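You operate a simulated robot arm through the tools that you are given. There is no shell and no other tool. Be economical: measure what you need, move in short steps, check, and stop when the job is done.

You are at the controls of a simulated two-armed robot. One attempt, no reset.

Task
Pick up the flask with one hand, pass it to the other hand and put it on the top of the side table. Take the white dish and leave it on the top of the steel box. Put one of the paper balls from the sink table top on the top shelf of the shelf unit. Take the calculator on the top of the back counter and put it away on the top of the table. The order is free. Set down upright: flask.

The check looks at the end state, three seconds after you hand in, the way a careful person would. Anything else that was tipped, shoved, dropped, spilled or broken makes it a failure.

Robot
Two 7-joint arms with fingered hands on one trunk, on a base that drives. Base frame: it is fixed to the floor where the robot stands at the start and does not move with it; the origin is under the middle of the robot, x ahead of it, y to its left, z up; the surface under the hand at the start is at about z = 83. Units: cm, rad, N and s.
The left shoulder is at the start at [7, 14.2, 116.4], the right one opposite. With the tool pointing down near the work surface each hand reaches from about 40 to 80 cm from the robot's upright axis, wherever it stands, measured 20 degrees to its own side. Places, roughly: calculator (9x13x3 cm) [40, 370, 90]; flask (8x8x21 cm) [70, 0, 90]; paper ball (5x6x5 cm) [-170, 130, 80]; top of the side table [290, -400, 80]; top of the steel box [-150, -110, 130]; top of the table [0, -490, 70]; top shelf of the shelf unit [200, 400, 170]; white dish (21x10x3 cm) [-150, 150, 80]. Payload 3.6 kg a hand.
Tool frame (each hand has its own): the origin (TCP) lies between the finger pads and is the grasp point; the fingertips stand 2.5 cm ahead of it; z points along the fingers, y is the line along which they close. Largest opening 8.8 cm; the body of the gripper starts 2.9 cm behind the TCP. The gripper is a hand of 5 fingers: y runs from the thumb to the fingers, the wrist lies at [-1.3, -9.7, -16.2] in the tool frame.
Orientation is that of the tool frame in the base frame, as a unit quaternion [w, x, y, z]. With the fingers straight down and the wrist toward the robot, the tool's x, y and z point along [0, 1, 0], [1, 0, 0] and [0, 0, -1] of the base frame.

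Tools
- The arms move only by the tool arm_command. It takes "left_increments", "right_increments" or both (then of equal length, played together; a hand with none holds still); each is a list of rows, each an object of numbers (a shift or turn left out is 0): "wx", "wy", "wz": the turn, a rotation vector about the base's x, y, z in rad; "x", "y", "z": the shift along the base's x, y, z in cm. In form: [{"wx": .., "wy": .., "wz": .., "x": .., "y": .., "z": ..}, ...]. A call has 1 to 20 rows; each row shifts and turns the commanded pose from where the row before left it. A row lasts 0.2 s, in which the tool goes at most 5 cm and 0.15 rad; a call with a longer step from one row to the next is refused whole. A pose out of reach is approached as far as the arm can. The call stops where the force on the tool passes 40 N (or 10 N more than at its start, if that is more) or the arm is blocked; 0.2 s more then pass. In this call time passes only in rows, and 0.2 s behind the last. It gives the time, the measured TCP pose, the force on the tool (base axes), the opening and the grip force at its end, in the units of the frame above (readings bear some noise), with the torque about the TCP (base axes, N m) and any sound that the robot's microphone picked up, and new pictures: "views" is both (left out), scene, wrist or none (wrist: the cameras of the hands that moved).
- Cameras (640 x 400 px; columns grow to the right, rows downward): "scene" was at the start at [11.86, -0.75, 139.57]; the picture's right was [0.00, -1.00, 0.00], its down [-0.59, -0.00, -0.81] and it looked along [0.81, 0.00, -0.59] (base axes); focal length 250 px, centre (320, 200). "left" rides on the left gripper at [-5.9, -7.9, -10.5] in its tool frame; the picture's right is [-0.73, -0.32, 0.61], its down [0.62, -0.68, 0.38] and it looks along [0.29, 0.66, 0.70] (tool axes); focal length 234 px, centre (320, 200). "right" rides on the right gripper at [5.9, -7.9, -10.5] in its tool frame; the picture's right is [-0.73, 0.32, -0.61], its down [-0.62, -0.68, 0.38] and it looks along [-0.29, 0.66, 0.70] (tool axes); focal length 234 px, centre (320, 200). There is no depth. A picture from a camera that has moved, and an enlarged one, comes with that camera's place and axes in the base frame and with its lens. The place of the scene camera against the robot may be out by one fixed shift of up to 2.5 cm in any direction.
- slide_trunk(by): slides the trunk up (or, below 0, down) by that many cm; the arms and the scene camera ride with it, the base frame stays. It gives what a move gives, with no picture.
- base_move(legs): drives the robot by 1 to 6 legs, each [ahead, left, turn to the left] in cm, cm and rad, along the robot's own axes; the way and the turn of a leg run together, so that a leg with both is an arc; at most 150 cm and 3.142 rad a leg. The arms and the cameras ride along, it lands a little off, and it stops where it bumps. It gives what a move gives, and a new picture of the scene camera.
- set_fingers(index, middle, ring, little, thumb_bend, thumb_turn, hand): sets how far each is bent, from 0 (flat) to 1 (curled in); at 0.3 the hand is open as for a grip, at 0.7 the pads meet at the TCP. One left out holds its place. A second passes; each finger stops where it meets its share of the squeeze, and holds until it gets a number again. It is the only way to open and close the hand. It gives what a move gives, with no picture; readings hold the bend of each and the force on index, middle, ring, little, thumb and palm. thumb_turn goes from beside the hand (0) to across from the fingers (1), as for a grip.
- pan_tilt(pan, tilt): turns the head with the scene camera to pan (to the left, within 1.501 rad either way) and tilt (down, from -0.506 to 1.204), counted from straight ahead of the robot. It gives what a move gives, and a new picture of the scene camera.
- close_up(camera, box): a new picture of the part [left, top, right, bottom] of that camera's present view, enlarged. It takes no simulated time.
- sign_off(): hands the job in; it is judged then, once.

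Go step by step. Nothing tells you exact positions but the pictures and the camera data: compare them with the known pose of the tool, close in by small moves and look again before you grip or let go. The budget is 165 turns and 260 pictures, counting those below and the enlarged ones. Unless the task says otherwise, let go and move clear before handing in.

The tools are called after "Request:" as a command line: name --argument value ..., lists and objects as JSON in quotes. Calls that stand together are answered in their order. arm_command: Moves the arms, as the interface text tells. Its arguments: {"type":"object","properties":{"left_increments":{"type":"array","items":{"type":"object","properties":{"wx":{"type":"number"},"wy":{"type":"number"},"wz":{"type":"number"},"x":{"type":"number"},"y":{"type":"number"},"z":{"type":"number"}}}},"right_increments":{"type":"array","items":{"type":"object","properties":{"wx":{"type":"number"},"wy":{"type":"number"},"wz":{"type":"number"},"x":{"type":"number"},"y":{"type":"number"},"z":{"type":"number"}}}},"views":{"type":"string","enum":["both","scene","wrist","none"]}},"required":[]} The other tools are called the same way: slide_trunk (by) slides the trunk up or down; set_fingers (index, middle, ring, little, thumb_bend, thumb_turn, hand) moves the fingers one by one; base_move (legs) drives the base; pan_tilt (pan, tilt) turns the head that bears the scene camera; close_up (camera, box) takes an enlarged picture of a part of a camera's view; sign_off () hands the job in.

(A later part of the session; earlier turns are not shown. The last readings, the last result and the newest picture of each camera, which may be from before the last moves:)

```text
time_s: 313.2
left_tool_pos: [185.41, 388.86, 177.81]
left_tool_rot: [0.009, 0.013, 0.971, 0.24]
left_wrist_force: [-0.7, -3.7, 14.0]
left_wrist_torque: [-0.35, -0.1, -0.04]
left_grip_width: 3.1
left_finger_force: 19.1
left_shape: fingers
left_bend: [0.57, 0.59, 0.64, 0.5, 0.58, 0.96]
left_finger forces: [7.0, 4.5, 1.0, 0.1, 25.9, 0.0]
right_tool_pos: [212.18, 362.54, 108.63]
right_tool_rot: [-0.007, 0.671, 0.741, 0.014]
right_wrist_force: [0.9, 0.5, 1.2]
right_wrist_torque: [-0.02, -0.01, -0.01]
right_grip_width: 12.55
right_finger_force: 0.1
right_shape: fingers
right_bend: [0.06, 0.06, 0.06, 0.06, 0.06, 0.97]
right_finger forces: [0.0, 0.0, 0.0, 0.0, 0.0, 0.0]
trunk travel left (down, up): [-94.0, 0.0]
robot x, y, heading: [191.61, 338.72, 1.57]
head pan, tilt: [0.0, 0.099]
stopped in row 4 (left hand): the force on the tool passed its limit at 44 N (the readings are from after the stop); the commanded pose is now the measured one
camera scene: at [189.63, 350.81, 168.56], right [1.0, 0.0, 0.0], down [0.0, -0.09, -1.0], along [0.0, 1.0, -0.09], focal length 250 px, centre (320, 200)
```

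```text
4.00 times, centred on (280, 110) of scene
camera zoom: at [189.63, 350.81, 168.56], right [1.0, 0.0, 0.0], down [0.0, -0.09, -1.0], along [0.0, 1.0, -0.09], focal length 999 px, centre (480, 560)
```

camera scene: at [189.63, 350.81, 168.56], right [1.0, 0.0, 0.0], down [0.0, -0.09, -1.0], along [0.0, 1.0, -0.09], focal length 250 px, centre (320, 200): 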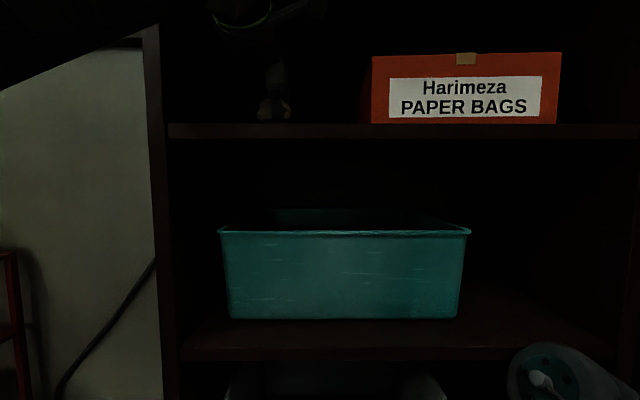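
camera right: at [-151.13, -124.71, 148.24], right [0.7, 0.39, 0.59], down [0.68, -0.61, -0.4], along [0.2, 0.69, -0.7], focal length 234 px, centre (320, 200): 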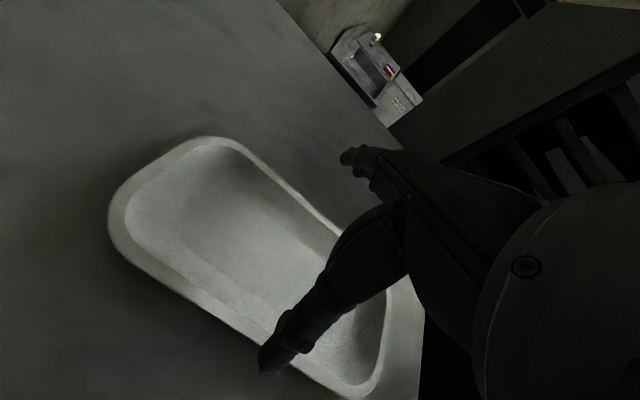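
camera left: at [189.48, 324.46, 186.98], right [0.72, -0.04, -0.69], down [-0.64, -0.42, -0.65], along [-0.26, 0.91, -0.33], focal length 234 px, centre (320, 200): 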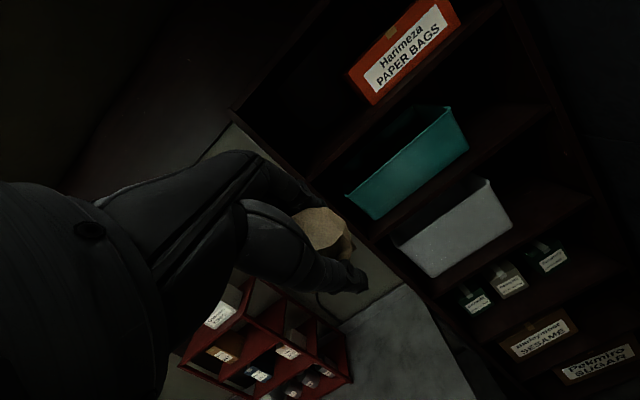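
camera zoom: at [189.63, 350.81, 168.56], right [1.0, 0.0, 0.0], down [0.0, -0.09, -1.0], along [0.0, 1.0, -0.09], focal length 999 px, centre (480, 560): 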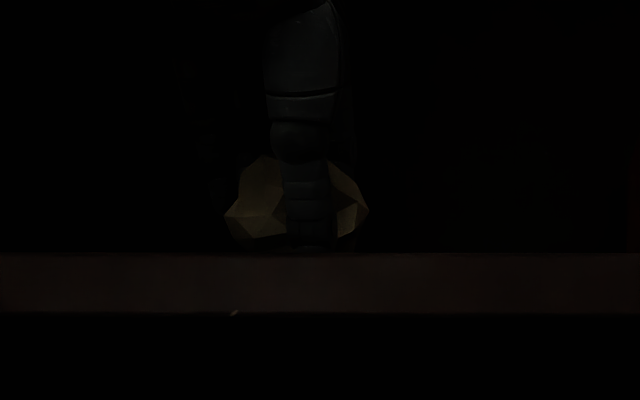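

Touchdown. I'll lift a hair and open the fingers and thumb.

Request:
arm_command --left_increments '[{"z": 0.7}]' --views "none"

Request:
set_fingers --hand "left" --thumb_bend 0.45 --index 0.3 --middle 0.3 --ring 0.3 --little 0.3

Request:
close_up --camera "scene" --box '[200, 60, 360, 160]'

```text
time_s: 313.6
left_tool_pos: [185.56, 388.95, 178.35]
left_tool_rot: [0.006, 0.013, 0.971, 0.238]
left_wrist_force: [0.1, -0.3, 0.3]
left_wrist_torque: [0.02, 0.01, 0.0]
left_grip_width: 3.14
left_finger_force: 10.3
left_shape: fingers
left_bend: [0.57, 0.6, 0.64, 0.5, 0.56, 0.96]
left_finger forces: [5.8, 3.9, 0.8, 0.1, 9.9, 0.0]
right_tool_pos: [212.14, 362.5, 108.7]
right_tool_rot: [-0.006, 0.671, 0.741, 0.013]
right_wrist_force: [-0.9, -0.9, -0.1]
right_wrist_torque: [-0.01, 0.03, 0.01]
right_grip_width: 12.56
right_finger_force: 0.1
right_shape: fingers
right_bend: [0.06, 0.06, 0.06, 0.06, 0.06, 0.97]
right_finger forces: [0.0, 0.1, 0.1, 0.1, 0.0, 0.0]
trunk travel left (down, up): [-94.0, 0.0]
robot x, y, heading: [191.44, 338.8, 1.567]
head pan, tilt: [0.0, 0.099]
```

```text
time_s: 314.6
left_tool_pos: [185.39, 388.88, 178.35]
left_tool_rot: [0.008, 0.013, 0.971, 0.238]
left_wrist_force: [0.4, -0.1, 0.1]
left_wrist_torque: [0.0, -0.02, -0.03]
left_grip_width: 6.85
left_finger_force: 0.0
left_shape: fingers
left_bend: [0.3, 0.3, 0.3, 0.3, 0.45, 0.97]
left_finger forces: [0.0, 0.0, 0.1, 0.0, 0.0, 0.0]
right_tool_pos: [212.19, 362.5, 108.7]
right_tool_rot: [-0.005, 0.67, 0.742, 0.013]
right_wrist_force: [0.0, 0.1, 0.1]
right_wrist_torque: [-0.02, -0.02, -0.02]
right_grip_width: 12.52
right_finger_force: 0.1
right_shape: fingers
right_bend: [0.06, 0.06, 0.06, 0.06, 0.06, 0.97]
right_finger forces: [0.1, 0.1, 0.1, 0.0, 0.0, 0.0]
trunk travel left (down, up): [-94.0, 0.0]
robot x, y, heading: [192.15, 338.64, 1.566]
head pan, tilt: [0.0, 0.099]
```

```text
4.00 times, centred on (280, 110) of scene
camera zoom: at [189.66, 350.78, 168.54], right [1.0, 0.0, 0.0], down [0.0, -0.09, -1.0], along [0.0, 1.0, -0.09], focal length 999 px, centre (480, 560)
```

zoom: 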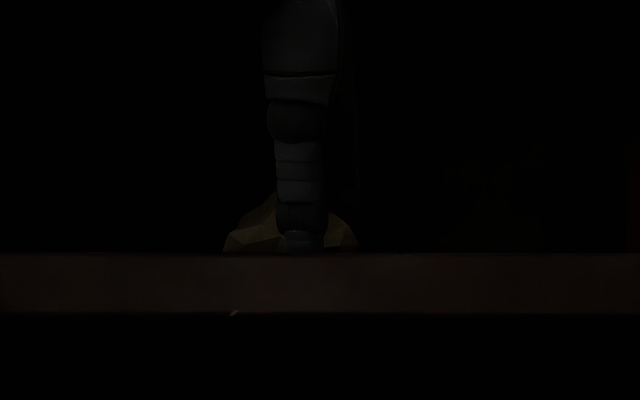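

The ball rests on the shelf. I'll withdraw the hand upward along its axis, then back.

Request:
set_fingers --hand "left" --thumb_bend 0.35 --index 0.1 --middle 0.1 --ring 0.1 --little 0.1

Request:
arm_command --left_increments '[{"z": 0.9, "y": -0.4}, {"z": 1.3, "y": -0.6}, {"z": 1.3, "y": -0.7}, {"z": 1.3, "y": -0.7}, {"z": 1.2, "y": -1.2}]' --views "none"

Request:
close_up --camera "scene" --box '[200, 60, 360, 160]'

Request:
close_up --camera "left" --box '[0, 0, 640, 400]'

```text
time_s: 315.6
left_tool_pos: [185.5, 388.93, 178.37]
left_tool_rot: [0.007, 0.013, 0.971, 0.239]
left_wrist_force: [0.4, 1.0, 6.5]
left_wrist_torque: [-0.16, -0.04, -0.01]
left_grip_width: 9.96
left_finger_force: 2.7
left_shape: fingers
left_bend: [0.1, 0.1, 0.1, 0.1, 0.38, 0.98]
left_finger forces: [0.0, 0.0, 0.0, 0.0, 6.4, 0.1]
right_tool_pos: [212.13, 362.62, 108.66]
right_tool_rot: [-0.006, 0.67, 0.742, 0.013]
right_wrist_force: [-0.2, 0.6, -0.4]
right_wrist_torque: [-0.04, 0.0, 0.01]
right_grip_width: 12.57
right_finger_force: 0.1
right_shape: fingers
right_bend: [0.06, 0.06, 0.06, 0.06, 0.06, 0.97]
right_finger forces: [0.1, 0.0, 0.0, 0.1, 0.0, 0.0]
trunk travel left (down, up): [-94.0, 0.0]
robot x, y, heading: [191.56, 338.83, 1.565]
head pan, tilt: [0.0, 0.099]
```

```text
time_s: 316.8
left_tool_pos: [185.28, 385.15, 183.66]
left_tool_rot: [0.006, 0.012, 0.971, 0.24]
left_wrist_force: [-0.7, 0.6, 0.4]
left_wrist_torque: [0.01, 0.01, 0.0]
left_grip_width: 10.28
left_finger_force: 0.1
left_shape: fingers
left_bend: [0.1, 0.1, 0.1, 0.1, 0.35, 0.98]
left_finger forces: [0.0, 0.0, 0.1, 0.1, 0.0, 0.0]
left hand out of reach, approached as far as the arm can: row 5
right_tool_pos: [212.36, 362.6, 108.68]
right_tool_rot: [-0.006, 0.671, 0.742, 0.012]
right_wrist_force: [-0.3, -0.1, -0.6]
right_wrist_torque: [-0.01, 0.03, 0.0]
right_grip_width: 12.54
right_finger_force: 0.1
right_shape: fingers
right_bend: [0.06, 0.06, 0.06, 0.06, 0.06, 0.97]
right_finger forces: [0.0, 0.0, 0.0, 0.0, 0.0, 0.0]
trunk travel left (down, up): [-94.0, 0.0]
robot x, y, heading: [191.58, 339.04, 1.57]
head pan, tilt: [0.0, 0.099]
```

```text
4.00 times, centred on (280, 110) of scene
camera zoom: at [189.66, 350.78, 168.54], right [1.0, 0.0, 0.0], down [0.0, -0.09, -1.0], along [0.0, 1.0, -0.09], focal length 999 px, centre (480, 560)
```

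zoom: 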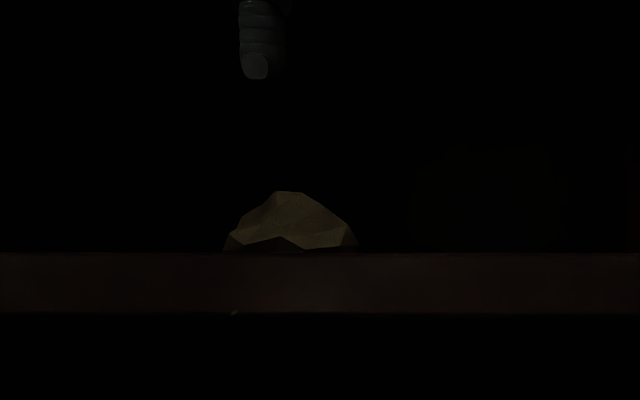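

```text
1.00 times, centred on (320, 200) of left (not enlarged: the box is as wide or as high as the picture)
camera zoom: at [190.87, 373.01, 189.39], right [0.73, -0.02, -0.68], down [-0.63, -0.41, -0.66], along [-0.26, 0.91, -0.31], focal length 234 px, centre (320, 200)
```

zoom: 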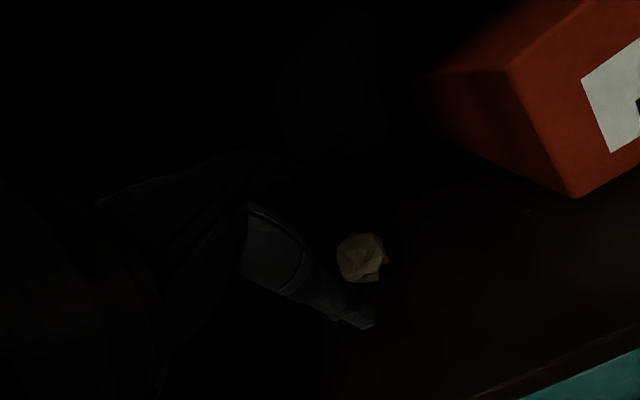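

The paper ball sits alone on the top shelf. I'll back off, bring the left arm back down, and lower the trunk.

Request:
base_move --legs '[[-52, 0, 0]]'

Request:
arm_command --left_increments '[{"z": -4.2, "wx": -0.036}, {"z": -4.2, "wx": -0.036}, {"z": -4.2, "wx": -0.036}, {"z": -4.2, "wx": -0.036}, {"z": -4.2, "wx": -0.036}, {"z": -4.2, "wx": -0.036}, {"z": -4.2, "wx": -0.036}, {"z": -4.2, "wx": -0.036}, {"z": -4.2, "wx": -0.036}, {"z": -4.2, "wx": -0.036}, {"z": -4.2, "wx": -0.036}, {"z": -4.2, "wx": -0.036}, {"z": -4.2, "wx": -0.036}, {"z": -2, "wx": -0.02}, {"x": -4}, {"x": -4}, {"x": -4}]' --views "none"

Request:
slide_trunk --by -14

Request:
pan_tilt --pan 0.9 --tilt 0.4

```text
time_s: 319.9
left_tool_pos: [185.43, 335.13, 183.26]
left_tool_rot: [0.007, 0.013, 0.972, 0.234]
left_wrist_force: [-0.4, 0.3, 1.4]
left_wrist_torque: [-0.02, 0.01, 0.01]
left_grip_width: 10.29
left_finger_force: 0.1
left_shape: fingers
left_bend: [0.1, 0.1, 0.1, 0.1, 0.35, 0.98]
left_finger forces: [0.0, 0.0, 0.0, 0.0, 0.1, 0.1]
right_tool_pos: [212.08, 311.66, 108.34]
right_tool_rot: [-0.002, 0.671, 0.741, 0.009]
right_wrist_force: [-0.5, -0.4, -0.3]
right_wrist_torque: [-0.04, 0.02, 0.02]
right_grip_width: 12.56
right_finger_force: 0.2
right_shape: fingers
right_bend: [0.06, 0.06, 0.06, 0.06, 0.06, 0.97]
right_finger forces: [0.0, 0.1, 0.0, 0.1, 0.0, 0.1]
trunk travel left (down, up): [-94.0, 0.0]
robot x, y, heading: [191.39, 287.04, 1.565]
head pan, tilt: [0.0, 0.099]
camera scene: at [189.6, 300.49, 168.4], right [1.0, 0.0, 0.0], down [0.0, -0.1, -0.99], along [0.0, 0.99, -0.1], focal length 250 px, centre (320, 200)
```

scene: 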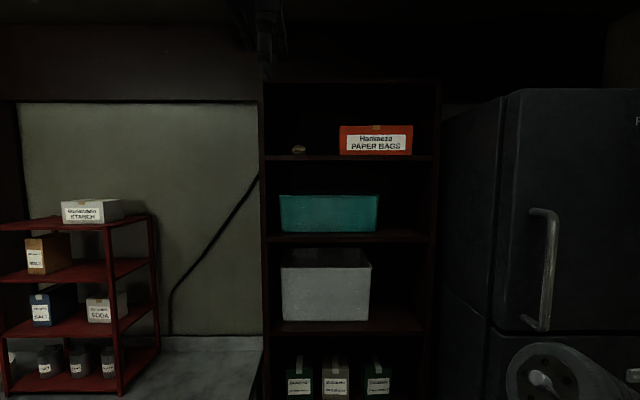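

```text
time_s: 323.5
left_tool_pos: [173.24, 334.63, 126.75]
left_tool_rot: [0.011, 0.012, 1.0, -0.005]
left_wrist_force: [0.2, -0.6, -0.1]
left_wrist_torque: [-0.01, -0.02, -0.02]
left_grip_width: 10.27
left_finger_force: 0.0
left_shape: fingers
left_bend: [0.1, 0.1, 0.1, 0.1, 0.35, 0.98]
left_finger forces: [0.0, 0.0, 0.2, 0.0, 0.0, 0.0]
right_tool_pos: [212.05, 311.35, 108.51]
right_tool_rot: [-0.003, 0.671, 0.741, 0.01]
right_wrist_force: [-0.4, -0.1, 0.0]
right_wrist_torque: [0.02, -0.04, 0.04]
right_grip_width: 12.53
right_finger_force: 0.1
right_shape: fingers
right_bend: [0.06, 0.06, 0.06, 0.06, 0.06, 0.97]
right_finger forces: [0.1, 0.1, 0.1, 0.0, 0.0, 0.0]
trunk travel left (down, up): [-94.0, 0.0]
robot x, y, heading: [191.52, 286.83, 1.568]
head pan, tilt: [0.0, 0.099]
```

```text
time_s: 325.1
left_tool_pos: [173.24, 334.61, 112.68]
left_tool_rot: [0.009, 0.011, 1.0, -0.006]
left_wrist_force: [0.7, 0.5, 0.1]
left_wrist_torque: [-0.01, 0.0, 0.0]
left_grip_width: 10.29
left_finger_force: 0.0
left_shape: fingers
left_bend: [0.1, 0.1, 0.1, 0.1, 0.35, 0.98]
left_finger forces: [0.1, 0.0, 0.0, 0.0, 0.1, 0.0]
right_tool_pos: [212.29, 311.35, 94.44]
right_tool_rot: [-0.004, 0.671, 0.741, 0.009]
right_wrist_force: [0.0, 0.4, 0.0]
right_wrist_torque: [-0.01, -0.03, 0.02]
right_grip_width: 12.57
right_finger_force: 0.1
right_shape: fingers
right_bend: [0.06, 0.06, 0.06, 0.06, 0.06, 0.97]
right_finger forces: [0.1, 0.0, 0.1, 0.0, 0.1, 0.1]
trunk travel left (down, up): [-80.0, 14.0]
robot x, y, heading: [191.54, 286.79, 1.566]
head pan, tilt: [0.0, 0.099]
```

```text
time_s: 326.3
left_tool_pos: [173.18, 334.66, 112.66]
left_tool_rot: [0.009, 0.011, 1.0, -0.006]
left_wrist_force: [0.2, 0.9, -0.4]
left_wrist_torque: [0.01, -0.01, -0.02]
left_grip_width: 10.29
left_finger_force: 0.0
left_shape: fingers
left_bend: [0.1, 0.1, 0.1, 0.1, 0.35, 0.98]
left_finger forces: [0.0, 0.0, 0.1, 0.0, 0.0, 0.0]
right_tool_pos: [212.18, 311.39, 94.53]
right_tool_rot: [-0.004, 0.671, 0.742, 0.009]
right_wrist_force: [-0.8, -0.3, 0.7]
right_wrist_torque: [-0.01, -0.03, -0.04]
right_grip_width: 12.54
right_finger_force: 0.2
right_shape: fingers
right_bend: [0.06, 0.06, 0.06, 0.06, 0.06, 0.97]
right_finger forces: [0.0, 0.0, 0.1, 0.0, 0.0, 0.0]
trunk travel left (down, up): [-80.0, 14.0]
robot x, y, heading: [191.41, 286.41, 1.569]
head pan, tilt: [0.901, 0.4]
camera scene: at [182.32, 296.8, 151.64], right [0.63, 0.78, 0.0], down [0.3, -0.24, -0.92], along [-0.72, 0.58, -0.39], focal length 250 px, centre (320, 200)
```

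scene: 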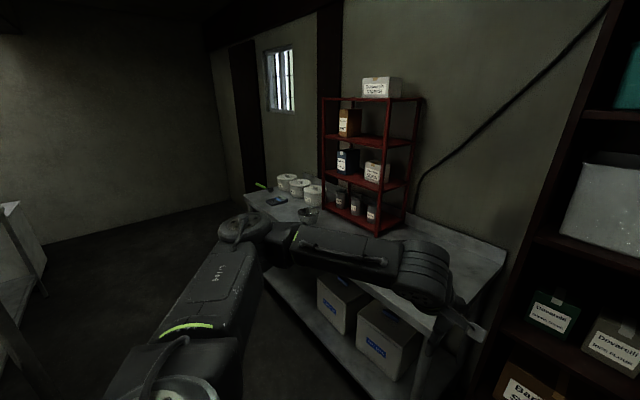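

The ball is visible on the top shelf beside the red box. The calculator is at about [56, 367] on the back counter, near white tubs. I'll strafe left to x≈74 facing it.

Request:
base_move --legs '[[0, 60, 0], [0, 58, 0]]'

Request:
pan_tilt --pan 0.15 --tilt 0.6

Request:
close_up --camera "scene" --box '[180, 60, 400, 220]'

```text
time_s: 332.6
left_tool_pos: [55.48, 335.32, 112.8]
left_tool_rot: [0.01, 0.011, 1.0, -0.006]
left_wrist_force: [0.7, -0.6, 0.8]
left_wrist_torque: [-0.02, -0.01, -0.01]
left_grip_width: 10.28
left_finger_force: 0.1
left_shape: fingers
left_bend: [0.1, 0.1, 0.1, 0.1, 0.35, 0.98]
left_finger forces: [0.1, 0.1, 0.0, 0.0, 0.1, 0.0]
right_tool_pos: [94.33, 312.12, 94.44]
right_tool_rot: [-0.004, 0.671, 0.741, 0.009]
right_wrist_force: [-0.1, 0.2, 0.1]
right_wrist_torque: [-0.03, 0.02, 0.02]
right_grip_width: 12.57
right_finger_force: 0.0
right_shape: fingers
right_bend: [0.06, 0.06, 0.06, 0.06, 0.06, 0.97]
right_finger forces: [0.1, 0.1, 0.1, 0.0, 0.0, 0.1]
trunk travel left (down, up): [-80.0, 14.0]
robot x, y, heading: [73.73, 287.49, 1.561]
head pan, tilt: [0.901, 0.4]
camera scene: at [64.55, 297.49, 151.64], right [0.62, 0.78, 0.0], down [0.3, -0.24, -0.92], along [-0.72, 0.58, -0.39], focal length 250 px, centre (320, 200)
```

scene: 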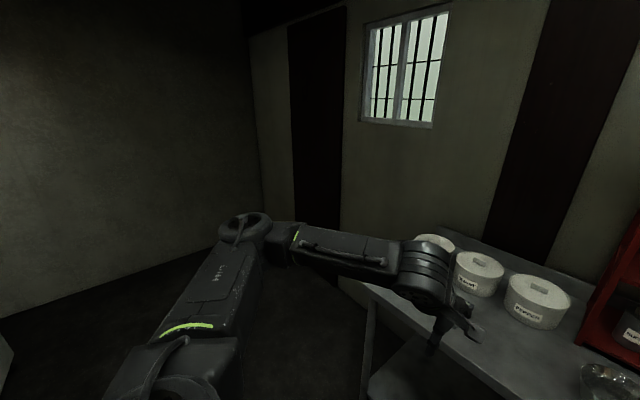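

```text
time_s: 333.7
left_tool_pos: [55.37, 335.39, 112.64]
left_tool_rot: [0.01, 0.011, 1.0, -0.007]
left_wrist_force: [0.6, 0.2, -0.9]
left_wrist_torque: [-0.03, -0.03, 0.0]
left_grip_width: 10.27
left_finger_force: 0.1
left_shape: fingers
left_bend: [0.1, 0.1, 0.1, 0.1, 0.35, 0.98]
left_finger forces: [0.0, 0.0, 0.0, 0.0, 0.0, 0.1]
right_tool_pos: [94.27, 312.13, 94.51]
right_tool_rot: [-0.004, 0.671, 0.741, 0.009]
right_wrist_force: [-0.4, 0.7, 0.0]
right_wrist_torque: [0.02, -0.02, 0.0]
right_grip_width: 12.55
right_finger_force: 0.1
right_shape: fingers
right_bend: [0.06, 0.06, 0.06, 0.06, 0.06, 0.97]
right_finger forces: [0.0, 0.0, 0.0, 0.0, 0.0, 0.0]
trunk travel left (down, up): [-80.0, 14.0]
robot x, y, heading: [73.62, 287.47, 1.569]
head pan, tilt: [0.15, 0.6]
camera scene: at [70.42, 300.44, 149.81], right [0.99, 0.15, 0.0], down [0.08, -0.56, -0.83], along [-0.12, 0.82, -0.56], focal length 250 px, centre (320, 200)
```

scene: 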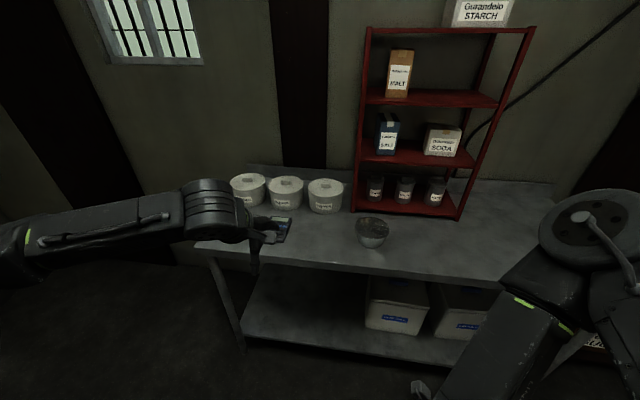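

```text
2.50 times, centred on (290, 140) of scene
camera zoom: at [70.42, 300.44, 149.81], right [0.99, 0.15, 0.0], down [0.08, -0.56, -0.83], along [-0.12, 0.82, -0.56], focal length 624 px, centre (395, 350)
```

zoom: 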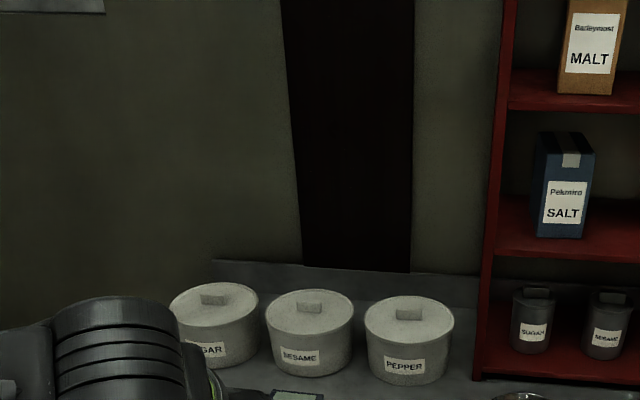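

The left hand partly hides the calculator. I'll lift the hand a bit and look with both cameras.

Request:
arm_command --left_increments '[{"z": 4}, {"z": 4}, {"z": 4, "x": -2}]'

Request:
close_up --camera "scene" --box '[200, 150, 360, 270]'

```text
time_s: 334.5
left_tool_pos: [53.16, 335.33, 124.77]
left_tool_rot: [0.011, 0.011, 1.0, -0.006]
left_wrist_force: [0.2, 1.4, -0.5]
left_wrist_torque: [0.01, -0.02, 0.0]
left_grip_width: 10.27
left_finger_force: 0.0
left_shape: fingers
left_bend: [0.1, 0.1, 0.1, 0.1, 0.35, 0.98]
left_finger forces: [0.0, 0.1, 0.0, 0.0, 0.1, 0.0]
right_tool_pos: [94.21, 312.12, 94.55]
right_tool_rot: [-0.005, 0.671, 0.741, 0.01]
right_wrist_force: [-0.6, -0.3, 0.1]
right_wrist_torque: [0.01, 0.01, -0.01]
right_grip_width: 12.55
right_finger_force: 0.1
right_shape: fingers
right_bend: [0.06, 0.06, 0.06, 0.06, 0.06, 0.97]
right_finger forces: [0.0, 0.0, 0.0, 0.1, 0.0, 0.1]
trunk travel left (down, up): [-80.0, 14.0]
robot x, y, heading: [73.5, 287.19, 1.568]
head pan, tilt: [0.15, 0.6]
camera scene: at [70.3, 300.31, 149.82], right [0.99, 0.15, 0.0], down [0.08, -0.56, -0.83], along [-0.12, 0.82, -0.56], focal length 250 px, centre (320, 200)
camera left: at [58.8, 327.29, 135.46], right [0.73, -0.35, -0.59], down [-0.63, -0.67, -0.39], along [-0.26, 0.66, -0.71], focal length 234 px, centre (320, 200)
```

scene: 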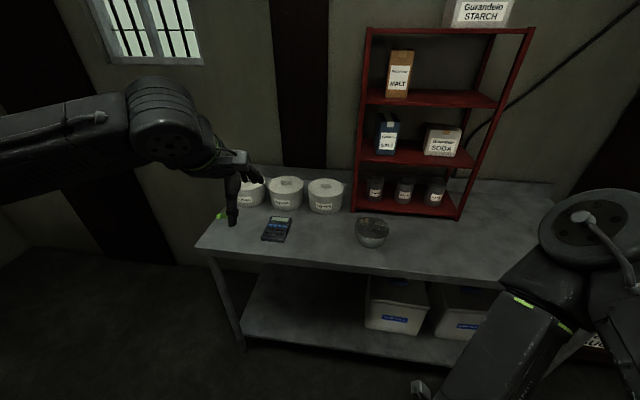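
left: 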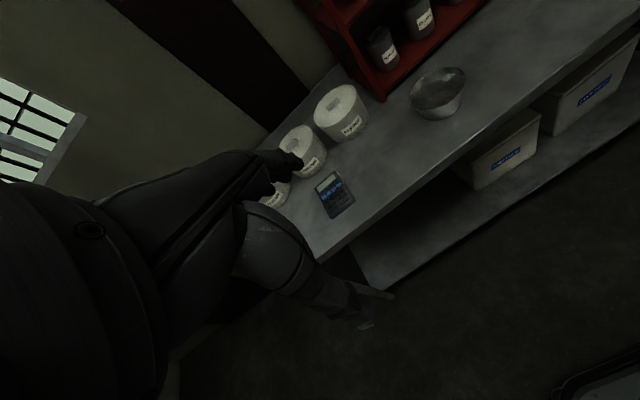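

```text
3.33 times, centred on (280, 210) of scene
camera zoom: at [70.3, 300.31, 149.82], right [0.99, 0.15, 0.0], down [0.08, -0.56, -0.83], along [-0.12, 0.82, -0.56], focal length 832 px, centre (453, 167)
```

zoom: 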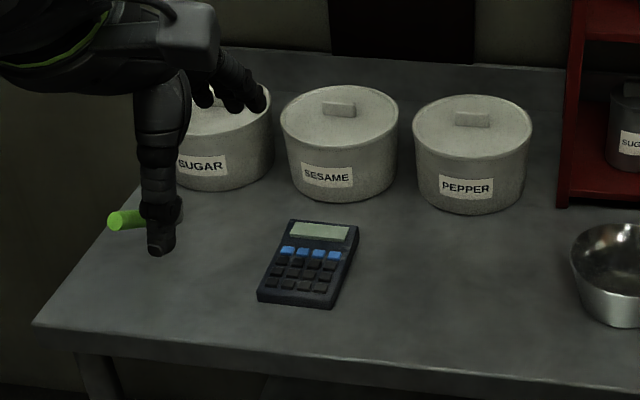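

The calculator is at about [47, 366], long side along y and about 7.3 cm wide. I'll yaw the left hand 90° to grip it across its width, raise the right hand a little, and move 20 cm closer.

Request:
set_fingers --hand "left" --thumb_bend 0.22 --index 0.22 --middle 0.22 --ring 0.22 --little 0.22

Request:
arm_command --left_increments '[{"wz": 0.1428}, {"wz": 0.1428}, {"wz": 0.1428}, {"wz": 0.1428}, {"wz": 0.1428}, {"wz": 0.1428}, {"wz": 0.1428}, {"wz": 0.1428}, {"wz": 0.1428}, {"wz": 0.1428}, {"wz": 0.1428}]' --right_increments '[{"z": 2}, {"z": 2}, {"z": 2}, {"z": 2}, {"z": 2}, {"z": 2}, {"z": 2}, {"z": 2}, {"z": 0}, {"z": 0}, {"z": 0}]' --views "none"

Request:
base_move --legs '[[20, 0, 0]]'

Request:
close_up --camera "left" --box '[0, 0, 640, 400]'

```text
time_s: 335.5
left_tool_pos: [53.36, 335.36, 124.72]
left_tool_rot: [0.009, 0.011, 1.0, -0.006]
left_wrist_force: [0.2, 0.2, -0.4]
left_wrist_torque: [0.01, -0.02, 0.04]
left_grip_width: 9.94
left_finger_force: 0.0
left_shape: fingers
left_bend: [0.22, 0.22, 0.22, 0.22, 0.22, 0.98]
left_finger forces: [0.1, 0.0, 0.0, 0.0, 0.0, 0.1]
right_tool_pos: [94.3, 312.13, 94.41]
right_tool_rot: [-0.004, 0.671, 0.741, 0.009]
right_wrist_force: [-0.1, 0.2, -0.5]
right_wrist_torque: [0.01, 0.04, 0.0]
right_grip_width: 12.57
right_finger_force: 0.1
right_shape: fingers
right_bend: [0.06, 0.06, 0.06, 0.06, 0.06, 0.97]
right_finger forces: [0.0, 0.0, 0.0, 0.0, 0.0, 0.0]
trunk travel left (down, up): [-80.0, 14.0]
robot x, y, heading: [73.69, 287.25, 1.564]
head pan, tilt: [0.15, 0.6]
```

```text
time_s: 337.9
left_tool_pos: [56.48, 333.35, 120.28]
left_tool_rot: [0.017, -0.697, 0.717, 0.004]
left_wrist_force: [-0.1, 0.2, 0.2]
left_wrist_torque: [0.0, 0.0, 0.01]
left_grip_width: 9.97
left_finger_force: 0.0
left_shape: fingers
left_bend: [0.22, 0.22, 0.22, 0.22, 0.22, 0.98]
left_finger forces: [0.0, 0.0, 0.1, 0.1, 0.1, 0.0]
left hand out of reach, approached as far as the arm can: row 10, 11
right_tool_pos: [91.15, 316.98, 107.72]
right_tool_rot: [-0.003, 0.671, 0.741, 0.009]
right_wrist_force: [0.3, -0.5, -0.2]
right_wrist_torque: [0.01, 0.0, 0.05]
right_grip_width: 12.54
right_finger_force: 0.0
right_shape: fingers
right_bend: [0.06, 0.06, 0.06, 0.06, 0.06, 0.97]
right_finger forces: [0.0, 0.0, 0.0, 0.0, 0.0, 0.0]
right hand out of reach, approached as far as the arm can: row 1, 2, 3, 4, 5, 6, 7, 8
trunk travel left (down, up): [-80.0, 14.0]
robot x, y, heading: [73.66, 287.59, 1.564]
head pan, tilt: [0.15, 0.6]
```

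```text
time_s: 339.5
left_tool_pos: [56.59, 353.17, 120.57]
left_tool_rot: [0.017, -0.696, 0.718, 0.004]
left_wrist_force: [0.1, -0.2, 0.2]
left_wrist_torque: [0.0, 0.03, -0.01]
left_grip_width: 9.97
left_finger_force: 0.0
left_shape: fingers
left_bend: [0.22, 0.22, 0.22, 0.22, 0.22, 0.98]
left_finger forces: [0.0, 0.0, 0.0, 0.0, 0.0, 0.1]
right_tool_pos: [91.16, 336.89, 107.57]
right_tool_rot: [-0.003, 0.672, 0.741, 0.01]
right_wrist_force: [-0.2, -0.5, 0.7]
right_wrist_torque: [-0.04, -0.02, 0.0]
right_grip_width: 12.55
right_finger_force: 0.0
right_shape: fingers
right_bend: [0.06, 0.06, 0.06, 0.06, 0.06, 0.97]
right_finger forces: [0.0, 0.1, 0.0, 0.0, 0.0, 0.0]
trunk travel left (down, up): [-80.0, 14.0]
robot x, y, heading: [73.48, 307.74, 1.562]
head pan, tilt: [0.15, 0.6]
camera scene: at [70.52, 320.22, 149.85], right [0.99, 0.14, 0.0], down [0.08, -0.56, -0.83], along [-0.12, 0.82, -0.56], focal length 250 px, centre (320, 200)
```

scene: 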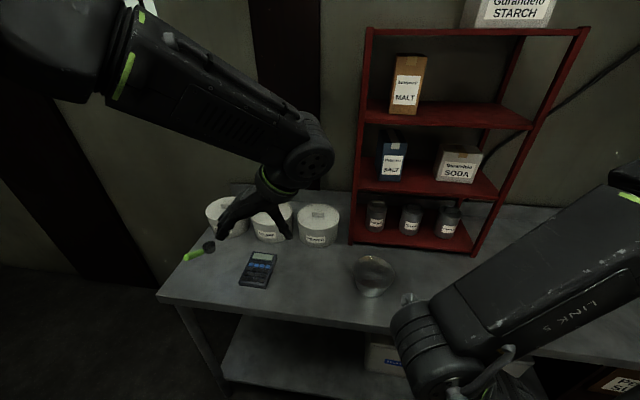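

```text
1.00 times, centred on (320, 200) of left (not enlarged: the box is as wide or as high as the picture)
camera zoom: at [64.49, 358.39, 131.25], right [0.36, 0.73, -0.58], down [0.67, -0.63, -0.39], along [-0.65, -0.25, -0.72], focal length 234 px, centre (320, 200)
```

zoom: 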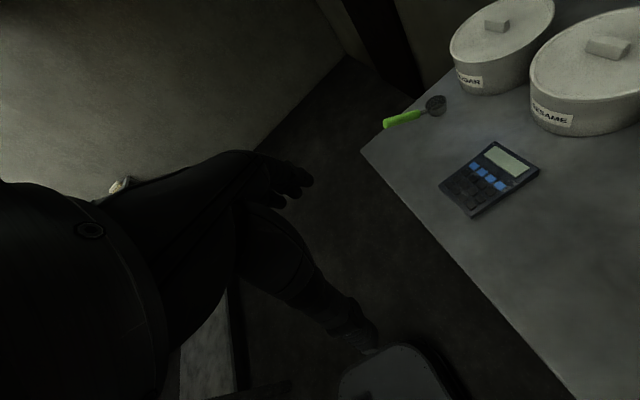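

I'll move the hand over the calculator at moderate height and re-measure.

Request:
arm_command --left_increments '[{"x": -2.5, "y": 3.2, "z": -1.5}, {"x": -2.5, "y": 3.2, "z": -1.5}, {"x": -2.5, "y": 3.2, "z": -2}, {"x": -1.5, "y": 3.2, "z": -3}, {"z": -4}, {"z": -4}]'

```text
time_s: 340.9
left_tool_pos: [48.56, 365.58, 102.33]
left_tool_rot: [0.017, -0.697, 0.717, 0.003]
left_wrist_force: [-0.2, -0.5, -0.6]
left_wrist_torque: [0.01, 0.04, 0.02]
left_grip_width: 9.98
left_finger_force: 0.0
left_shape: fingers
left_bend: [0.22, 0.22, 0.22, 0.22, 0.22, 0.98]
left_finger forces: [0.0, 0.0, 0.0, 0.0, 0.0, 0.1]
left hand out of reach, approached as far as the arm can: row 1, 2
right_tool_pos: [91.14, 337.04, 107.73]
right_tool_rot: [-0.002, 0.672, 0.741, 0.01]
right_wrist_force: [-0.3, 0.0, 1.6]
right_wrist_torque: [-0.01, -0.01, -0.01]
right_grip_width: 12.55
right_finger_force: 0.1
right_shape: fingers
right_bend: [0.06, 0.06, 0.06, 0.06, 0.06, 0.97]
right_finger forces: [0.0, 0.1, 0.0, 0.0, 0.1, 0.1]
trunk travel left (down, up): [-80.0, 14.0]
robot x, y, heading: [73.68, 307.49, 1.562]
head pan, tilt: [0.15, 0.6]
camera scene: at [70.47, 320.64, 149.81], right [0.99, 0.14, 0.0], down [0.08, -0.56, -0.82], along [-0.12, 0.82, -0.57], focal length 250 px, centre (320, 200)
camera left: at [56.57, 370.84, 113.13], right [0.36, 0.73, -0.58], down [0.67, -0.63, -0.39], along [-0.65, -0.25, -0.72], focal length 234 px, centre (320, 200)
```

scene: 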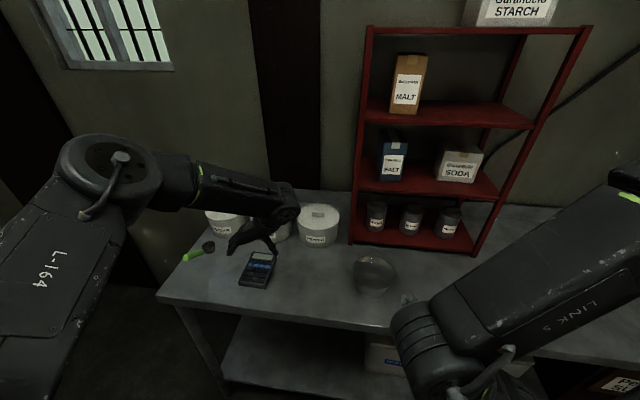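
left: 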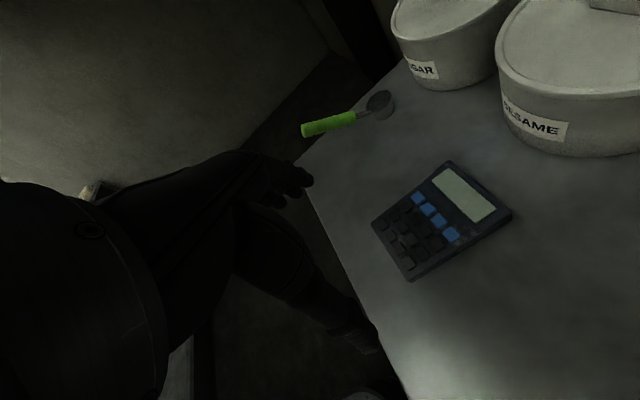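

Three views agree now. The calculator top is at z≈86 and its centre at [45.2, 372.3], about 8.5 cm wide, aligned with the axes. I'll move the base closer, recentre, open wider and look again.

Request:
arm_command --left_increments '[{"x": -1.6, "y": -4}, {"x": -1.6, "y": -4}]' --views "none"

Request:
base_move --legs '[[14, 0, 0.01]]'

Request:
set_fingers --hand "left" --thumb_bend 0.12 --index 0.12 --middle 0.12 --ring 0.12 --little 0.12

Request:
close_up --camera "left" --box '[0, 0, 640, 400]'

```text
time_s: 341.5
left_tool_pos: [45.43, 357.24, 102.41]
left_tool_rot: [0.018, -0.695, 0.718, 0.003]
left_wrist_force: [-0.4, 0.3, -0.2]
left_wrist_torque: [0.0, 0.02, -0.01]
left_grip_width: 9.98
left_finger_force: 0.1
left_shape: fingers
left_bend: [0.22, 0.22, 0.22, 0.22, 0.22, 0.98]
left_finger forces: [0.0, 0.0, 0.1, 0.0, 0.1, 0.0]
right_tool_pos: [91.03, 336.88, 107.78]
right_tool_rot: [-0.003, 0.672, 0.741, 0.009]
right_wrist_force: [-0.5, 0.8, 0.2]
right_wrist_torque: [0.03, -0.03, -0.01]
right_grip_width: 12.55
right_finger_force: 0.1
right_shape: fingers
right_bend: [0.06, 0.06, 0.06, 0.06, 0.06, 0.97]
right_finger forces: [0.0, 0.0, 0.0, 0.0, 0.0, 0.0]
trunk travel left (down, up): [-80.0, 14.0]
robot x, y, heading: [73.67, 307.71, 1.57]
head pan, tilt: [0.15, 0.6]
```

```text
time_s: 342.9
left_tool_pos: [45.15, 371.07, 102.49]
left_tool_rot: [0.019, -0.7, 0.714, 0.004]
left_wrist_force: [0.3, 0.0, -0.5]
left_wrist_torque: [0.0, -0.02, 0.02]
left_grip_width: 9.97
left_finger_force: 0.0
left_shape: fingers
left_bend: [0.22, 0.22, 0.22, 0.22, 0.22, 0.98]
left_finger forces: [0.1, 0.0, 0.1, 0.0, 0.0, 0.0]
right_tool_pos: [90.99, 351.0, 107.7]
right_tool_rot: [-0.005, 0.668, 0.744, 0.01]
right_wrist_force: [-0.1, 0.1, 0.0]
right_wrist_torque: [-0.01, -0.01, -0.01]
right_grip_width: 12.57
right_finger_force: 0.0
right_shape: fingers
right_bend: [0.06, 0.06, 0.06, 0.06, 0.06, 0.97]
right_finger forces: [0.0, 0.1, 0.0, 0.1, 0.0, 0.0]
trunk travel left (down, up): [-80.0, 14.0]
robot x, y, heading: [73.59, 321.46, 1.574]
head pan, tilt: [0.15, 0.6]
camera scene: at [70.4, 334.27, 149.84], right [0.99, 0.15, 0.0], down [0.09, -0.56, -0.83], along [-0.13, 0.82, -0.56], focal length 250 px, centre (320, 200)
```

scene: 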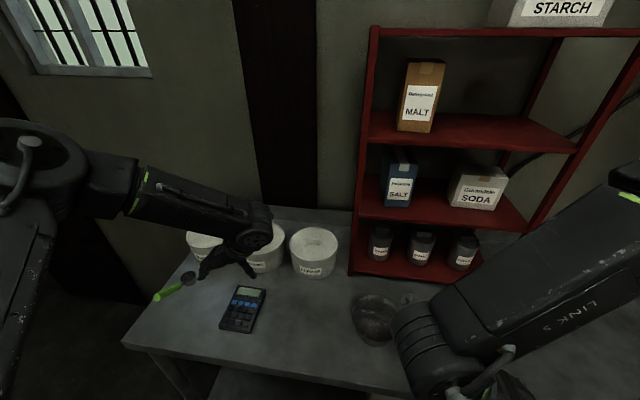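

```text
time_s: 343.9
left_tool_pos: [45.14, 371.19, 102.3]
left_tool_rot: [0.017, -0.701, 0.713, 0.003]
left_wrist_force: [0.5, 0.5, 0.5]
left_wrist_torque: [-0.01, 0.01, 0.01]
left_grip_width: 11.72
left_finger_force: 0.1
left_shape: fingers
left_bend: [0.12, 0.12, 0.12, 0.12, 0.12, 0.98]
left_finger forces: [0.0, 0.0, 0.0, 0.0, 0.0, 0.0]
right_tool_pos: [91.0, 351.17, 107.79]
right_tool_rot: [-0.003, 0.667, 0.745, 0.01]
right_wrist_force: [-0.3, -0.5, -0.2]
right_wrist_torque: [-0.02, -0.01, 0.0]
right_grip_width: 12.56
right_finger_force: 0.1
right_shape: fingers
right_bend: [0.06, 0.06, 0.06, 0.06, 0.06, 0.97]
right_finger forces: [0.0, 0.1, 0.0, 0.1, 0.1, 0.0]
trunk travel left (down, up): [-80.0, 14.0]
robot x, y, heading: [73.56, 321.68, 1.576]
head pan, tilt: [0.15, 0.6]
```

```text
1.00 times, centred on (320, 200) of left (not enlarged: the box is as wide or as high as the picture)
camera zoom: at [52.96, 376.5, 113.21], right [0.35, 0.74, -0.58], down [0.68, -0.63, -0.39], along [-0.65, -0.26, -0.72], focal length 234 px, centre (320, 200)
```

zoom: 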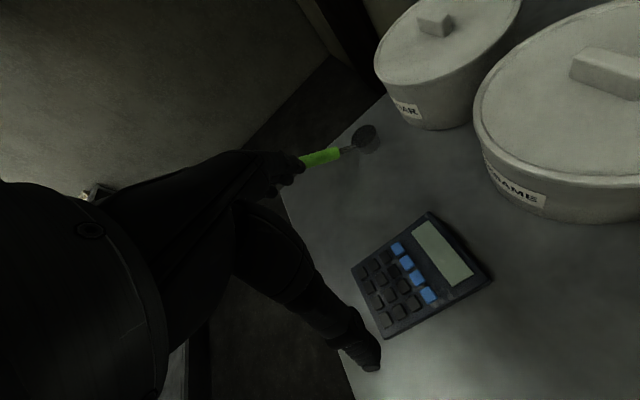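

Confirmed: centre [45.3, 372.2], width 8.5. I'll descend to z≈90 first.

Request:
arm_command --left_increments '[{"y": 0.6, "z": -3}, {"z": -3}, {"z": -3}, {"z": -3}]' --views "wrist"

```text
time_s: 344.9
left_tool_pos: [45.1, 371.8, 90.13]
left_tool_rot: [0.017, -0.699, 0.715, 0.004]
left_wrist_force: [-0.4, 1.0, 0.0]
left_wrist_torque: [0.0, -0.03, -0.02]
left_grip_width: 11.74
left_finger_force: 0.2
left_shape: fingers
left_bend: [0.12, 0.12, 0.12, 0.12, 0.12, 0.98]
left_finger forces: [0.0, 0.0, 0.0, 0.0, 0.1, 0.0]
right_tool_pos: [90.82, 351.27, 107.74]
right_tool_rot: [-0.002, 0.668, 0.744, 0.01]
right_wrist_force: [0.5, -0.1, -0.5]
right_wrist_torque: [-0.01, -0.03, -0.02]
right_grip_width: 12.57
right_finger_force: 0.0
right_shape: fingers
right_bend: [0.06, 0.06, 0.06, 0.06, 0.06, 0.97]
right_finger forces: [0.1, 0.1, 0.1, 0.0, 0.1, 0.0]
trunk travel left (down, up): [-80.0, 14.0]
robot x, y, heading: [73.76, 321.47, 1.577]
head pan, tilt: [0.15, 0.6]
camera left: at [52.96, 377.19, 101.07], right [0.35, 0.74, -0.58], down [0.68, -0.63, -0.39], along [-0.65, -0.26, -0.72], focal length 234 px, centre (320, 200)
```

left: 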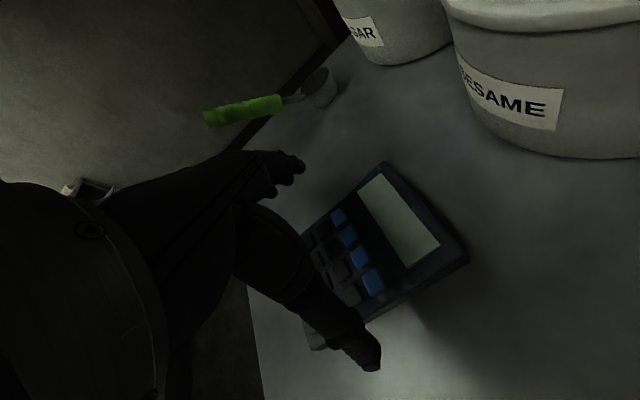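

Request:
arm_command --left_increments '[{"y": 0.4, "z": -1.5}, {"z": -1.2}, {"z": -0.7}, {"z": -0.4}]' --views "wrist"

```text
time_s: 345.9
left_tool_pos: [45.1, 372.25, 86.43]
left_tool_rot: [0.016, -0.699, 0.715, 0.004]
left_wrist_force: [0.1, -0.4, 1.4]
left_wrist_torque: [0.02, 0.01, 0.01]
left_grip_width: 11.75
left_finger_force: 0.1
left_shape: fingers
left_bend: [0.12, 0.12, 0.12, 0.12, 0.12, 0.98]
left_finger forces: [0.1, 0.1, 0.0, 0.0, 0.0, 0.1]
right_tool_pos: [90.97, 351.2, 107.77]
right_tool_rot: [-0.004, 0.667, 0.745, 0.009]
right_wrist_force: [-0.1, -0.8, 0.3]
right_wrist_torque: [-0.01, -0.01, 0.0]
right_grip_width: 12.55
right_finger_force: 0.0
right_shape: fingers
right_bend: [0.06, 0.06, 0.06, 0.06, 0.06, 0.97]
right_finger forces: [0.1, 0.1, 0.1, 0.1, 0.1, 0.0]
trunk travel left (down, up): [-80.0, 14.0]
robot x, y, heading: [74.23, 321.64, 1.577]
head pan, tilt: [0.15, 0.6]
camera left: at [52.89, 377.56, 97.33], right [0.35, 0.74, -0.58], down [0.68, -0.63, -0.39], along [-0.65, -0.26, -0.72], focal length 234 px, centre (320, 200)
```

left: 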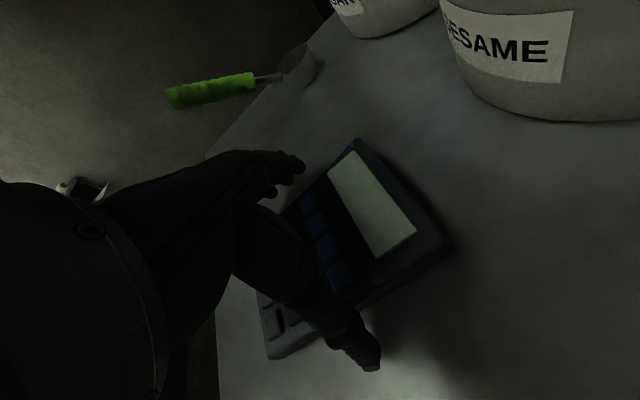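

Request:
arm_command --left_increments '[{"z": -0.4}, {"z": -0.4}, {"z": -0.3}]' --views "none"

Request:
set_fingers --hand "left" --thumb_bend 0.3 --index 0.3 --middle 0.3 --ring 0.3 --little 0.3

```text
time_s: 346.7
left_tool_pos: [45.03, 372.12, 85.61]
left_tool_rot: [0.017, -0.699, 0.714, 0.005]
left_wrist_force: [1.1, 1.4, 6.6]
left_wrist_torque: [-0.02, 0.12, 0.04]
left_grip_width: 11.8
left_finger_force: 2.8
left_shape: fingers
left_bend: [0.12, 0.12, 0.12, 0.12, 0.12, 0.97]
left_finger forces: [0.0, 3.9, 0.0, 0.0, 2.3, 0.0]
right_tool_pos: [91.07, 351.04, 107.7]
right_tool_rot: [-0.003, 0.668, 0.744, 0.01]
right_wrist_force: [0.5, -0.5, 0.4]
right_wrist_torque: [0.0, 0.0, 0.01]
right_grip_width: 12.54
right_finger_force: 0.0
right_shape: fingers
right_bend: [0.06, 0.06, 0.06, 0.06, 0.06, 0.97]
right_finger forces: [0.0, 0.0, 0.0, 0.0, 0.1, 0.1]
trunk travel left (down, up): [-80.0, 14.0]
robot x, y, heading: [74.07, 321.3, 1.575]
head pan, tilt: [0.15, 0.6]
```

```text
time_s: 347.7
left_tool_pos: [45.0, 372.09, 85.73]
left_tool_rot: [0.017, -0.7, 0.714, 0.006]
left_wrist_force: [-11.0, 4.6, 30.6]
left_wrist_torque: [-0.19, 1.46, -0.34]
left_grip_width: 10.55
left_finger_force: 18.2
left_shape: fingers
left_bend: [0.22, 0.19, 0.21, 0.29, 0.2, 0.97]
left_finger forces: [8.9, 8.7, 8.1, 2.1, 8.5, 0.0]
right_tool_pos: [90.97, 350.94, 107.78]
right_tool_rot: [-0.004, 0.668, 0.744, 0.01]
right_wrist_force: [-0.2, -0.6, -0.2]
right_wrist_torque: [-0.01, 0.03, -0.03]
right_grip_width: 12.56
right_finger_force: 0.1
right_shape: fingers
right_bend: [0.06, 0.06, 0.06, 0.06, 0.06, 0.97]
right_finger forces: [0.0, 0.1, 0.0, 0.1, 0.1, 0.0]
trunk travel left (down, up): [-80.0, 14.0]
robot x, y, heading: [73.49, 321.67, 1.576]
head pan, tilt: [0.15, 0.6]
```

The fingertips are rubbing the counter. I'll raise 0.6 and close again.

Request:
arm_command --left_increments '[{"z": 0.7}]' --views "none"

Request:
set_fingers --hand "left" --thumb_bend 0.4 --index 0.4 --middle 0.4 --ring 0.4 --little 0.4

Request:
close_up --camera "left" --box '[120, 60, 520, 400]'

```text
time_s: 348.1
left_tool_pos: [45.18, 372.03, 85.94]
left_tool_rot: [0.016, -0.699, 0.715, 0.001]
left_wrist_force: [-3.9, 0.0, 7.6]
left_wrist_torque: [-0.16, 0.68, -0.03]
left_grip_width: 10.13
left_finger_force: 11.0
left_shape: fingers
left_bend: [0.24, 0.21, 0.25, 0.3, 0.22, 0.97]
left_finger forces: [6.6, 4.7, 3.5, 0.4, 6.5, 0.0]
right_tool_pos: [90.98, 351.13, 107.75]
right_tool_rot: [-0.003, 0.669, 0.744, 0.009]
right_wrist_force: [0.2, -0.6, 1.0]
right_wrist_torque: [0.0, -0.01, 0.02]
right_grip_width: 12.55
right_finger_force: 0.0
right_shape: fingers
right_bend: [0.06, 0.06, 0.06, 0.06, 0.06, 0.97]
right_finger forces: [0.1, 0.1, 0.0, 0.0, 0.1, 0.1]
trunk travel left (down, up): [-80.0, 14.0]
robot x, y, heading: [73.88, 321.31, 1.576]
head pan, tilt: [0.15, 0.6]
```

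```text
time_s: 349.1
left_tool_pos: [45.23, 372.07, 86.38]
left_tool_rot: [0.018, -0.699, 0.715, 0.005]
left_wrist_force: [-4.2, 0.8, 21.7]
left_wrist_torque: [-0.36, 1.29, -0.14]
left_grip_width: 9.33
left_finger_force: 22.3
left_shape: fingers
left_bend: [0.28, 0.27, 0.31, 0.37, 0.27, 0.96]
left_finger forces: [8.7, 10.1, 11.0, 3.0, 11.7, 0.0]
right_tool_pos: [90.97, 350.96, 107.7]
right_tool_rot: [-0.004, 0.668, 0.744, 0.01]
right_wrist_force: [-0.2, -0.1, -0.8]
right_wrist_torque: [0.0, 0.0, -0.02]
right_grip_width: 12.58
right_finger_force: 0.0
right_shape: fingers
right_bend: [0.06, 0.06, 0.06, 0.06, 0.06, 0.97]
right_finger forces: [0.0, 0.0, 0.0, 0.0, 0.1, 0.0]
trunk travel left (down, up): [-80.0, 14.0]
robot x, y, heading: [73.8, 321.72, 1.577]
head pan, tilt: [0.15, 0.6]
```

```text
1.18 times, centred on (320, 230) of left
camera zoom: at [53.03, 377.37, 97.16], right [0.35, 0.74, -0.58], down [0.68, -0.63, -0.39], along [-0.65, -0.25, -0.72], focal length 276 px, centre (320, 165)
```

zoom: 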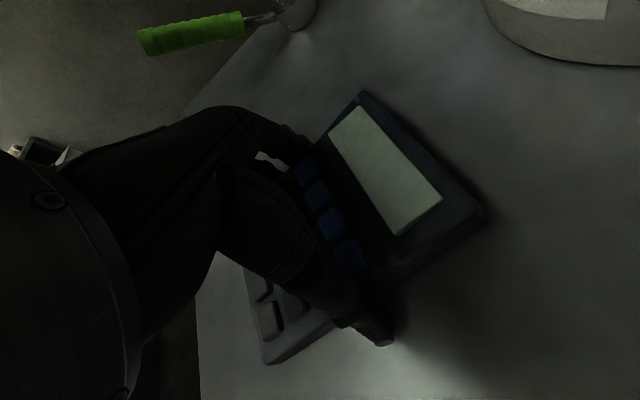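

Request:
arm_command --left_increments '[{"z": 0.4}, {"z": 0.5}, {"z": 0.6}, {"z": 0.8}]' --views "wrist"

```text
time_s: 350.1
left_tool_pos: [45.18, 372.19, 88.41]
left_tool_rot: [0.017, -0.7, 0.714, 0.002]
left_wrist_force: [0.1, -0.5, -0.9]
left_wrist_torque: [0.02, 0.0, 0.0]
left_grip_width: 9.29
left_finger_force: 13.2
left_shape: fingers
left_bend: [0.28, 0.32, 0.36, 0.37, 0.27, 0.96]
left_finger forces: [8.4, 0.0, 2.2, 2.5, 12.5, 0.1]
right_tool_pos: [91.0, 351.03, 107.67]
right_tool_rot: [-0.003, 0.668, 0.744, 0.01]
right_wrist_force: [-0.7, 0.7, 0.1]
right_wrist_torque: [-0.02, -0.05, 0.03]
right_grip_width: 12.55
right_finger_force: 0.1
right_shape: fingers
right_bend: [0.06, 0.06, 0.06, 0.06, 0.06, 0.97]
right_finger forces: [0.1, 0.0, 0.0, 0.0, 0.0, 0.1]
trunk travel left (down, up): [-80.0, 14.0]
robot x, y, heading: [73.56, 321.51, 1.581]
head pan, tilt: [0.15, 0.6]
camera left: at [52.96, 377.57, 99.26], right [0.35, 0.74, -0.58], down [0.68, -0.63, -0.39], along [-0.65, -0.26, -0.72], focal length 234 px, centre (320, 200)
```

left: 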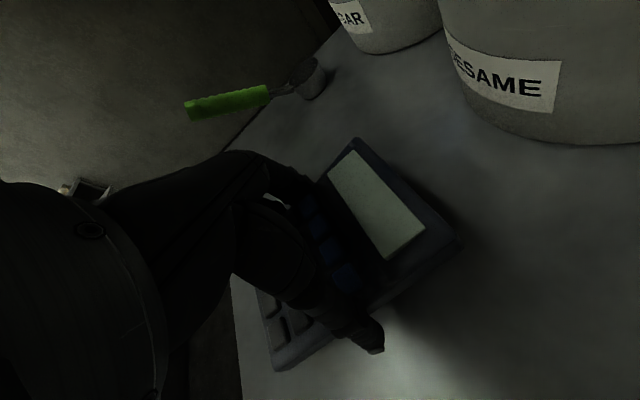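

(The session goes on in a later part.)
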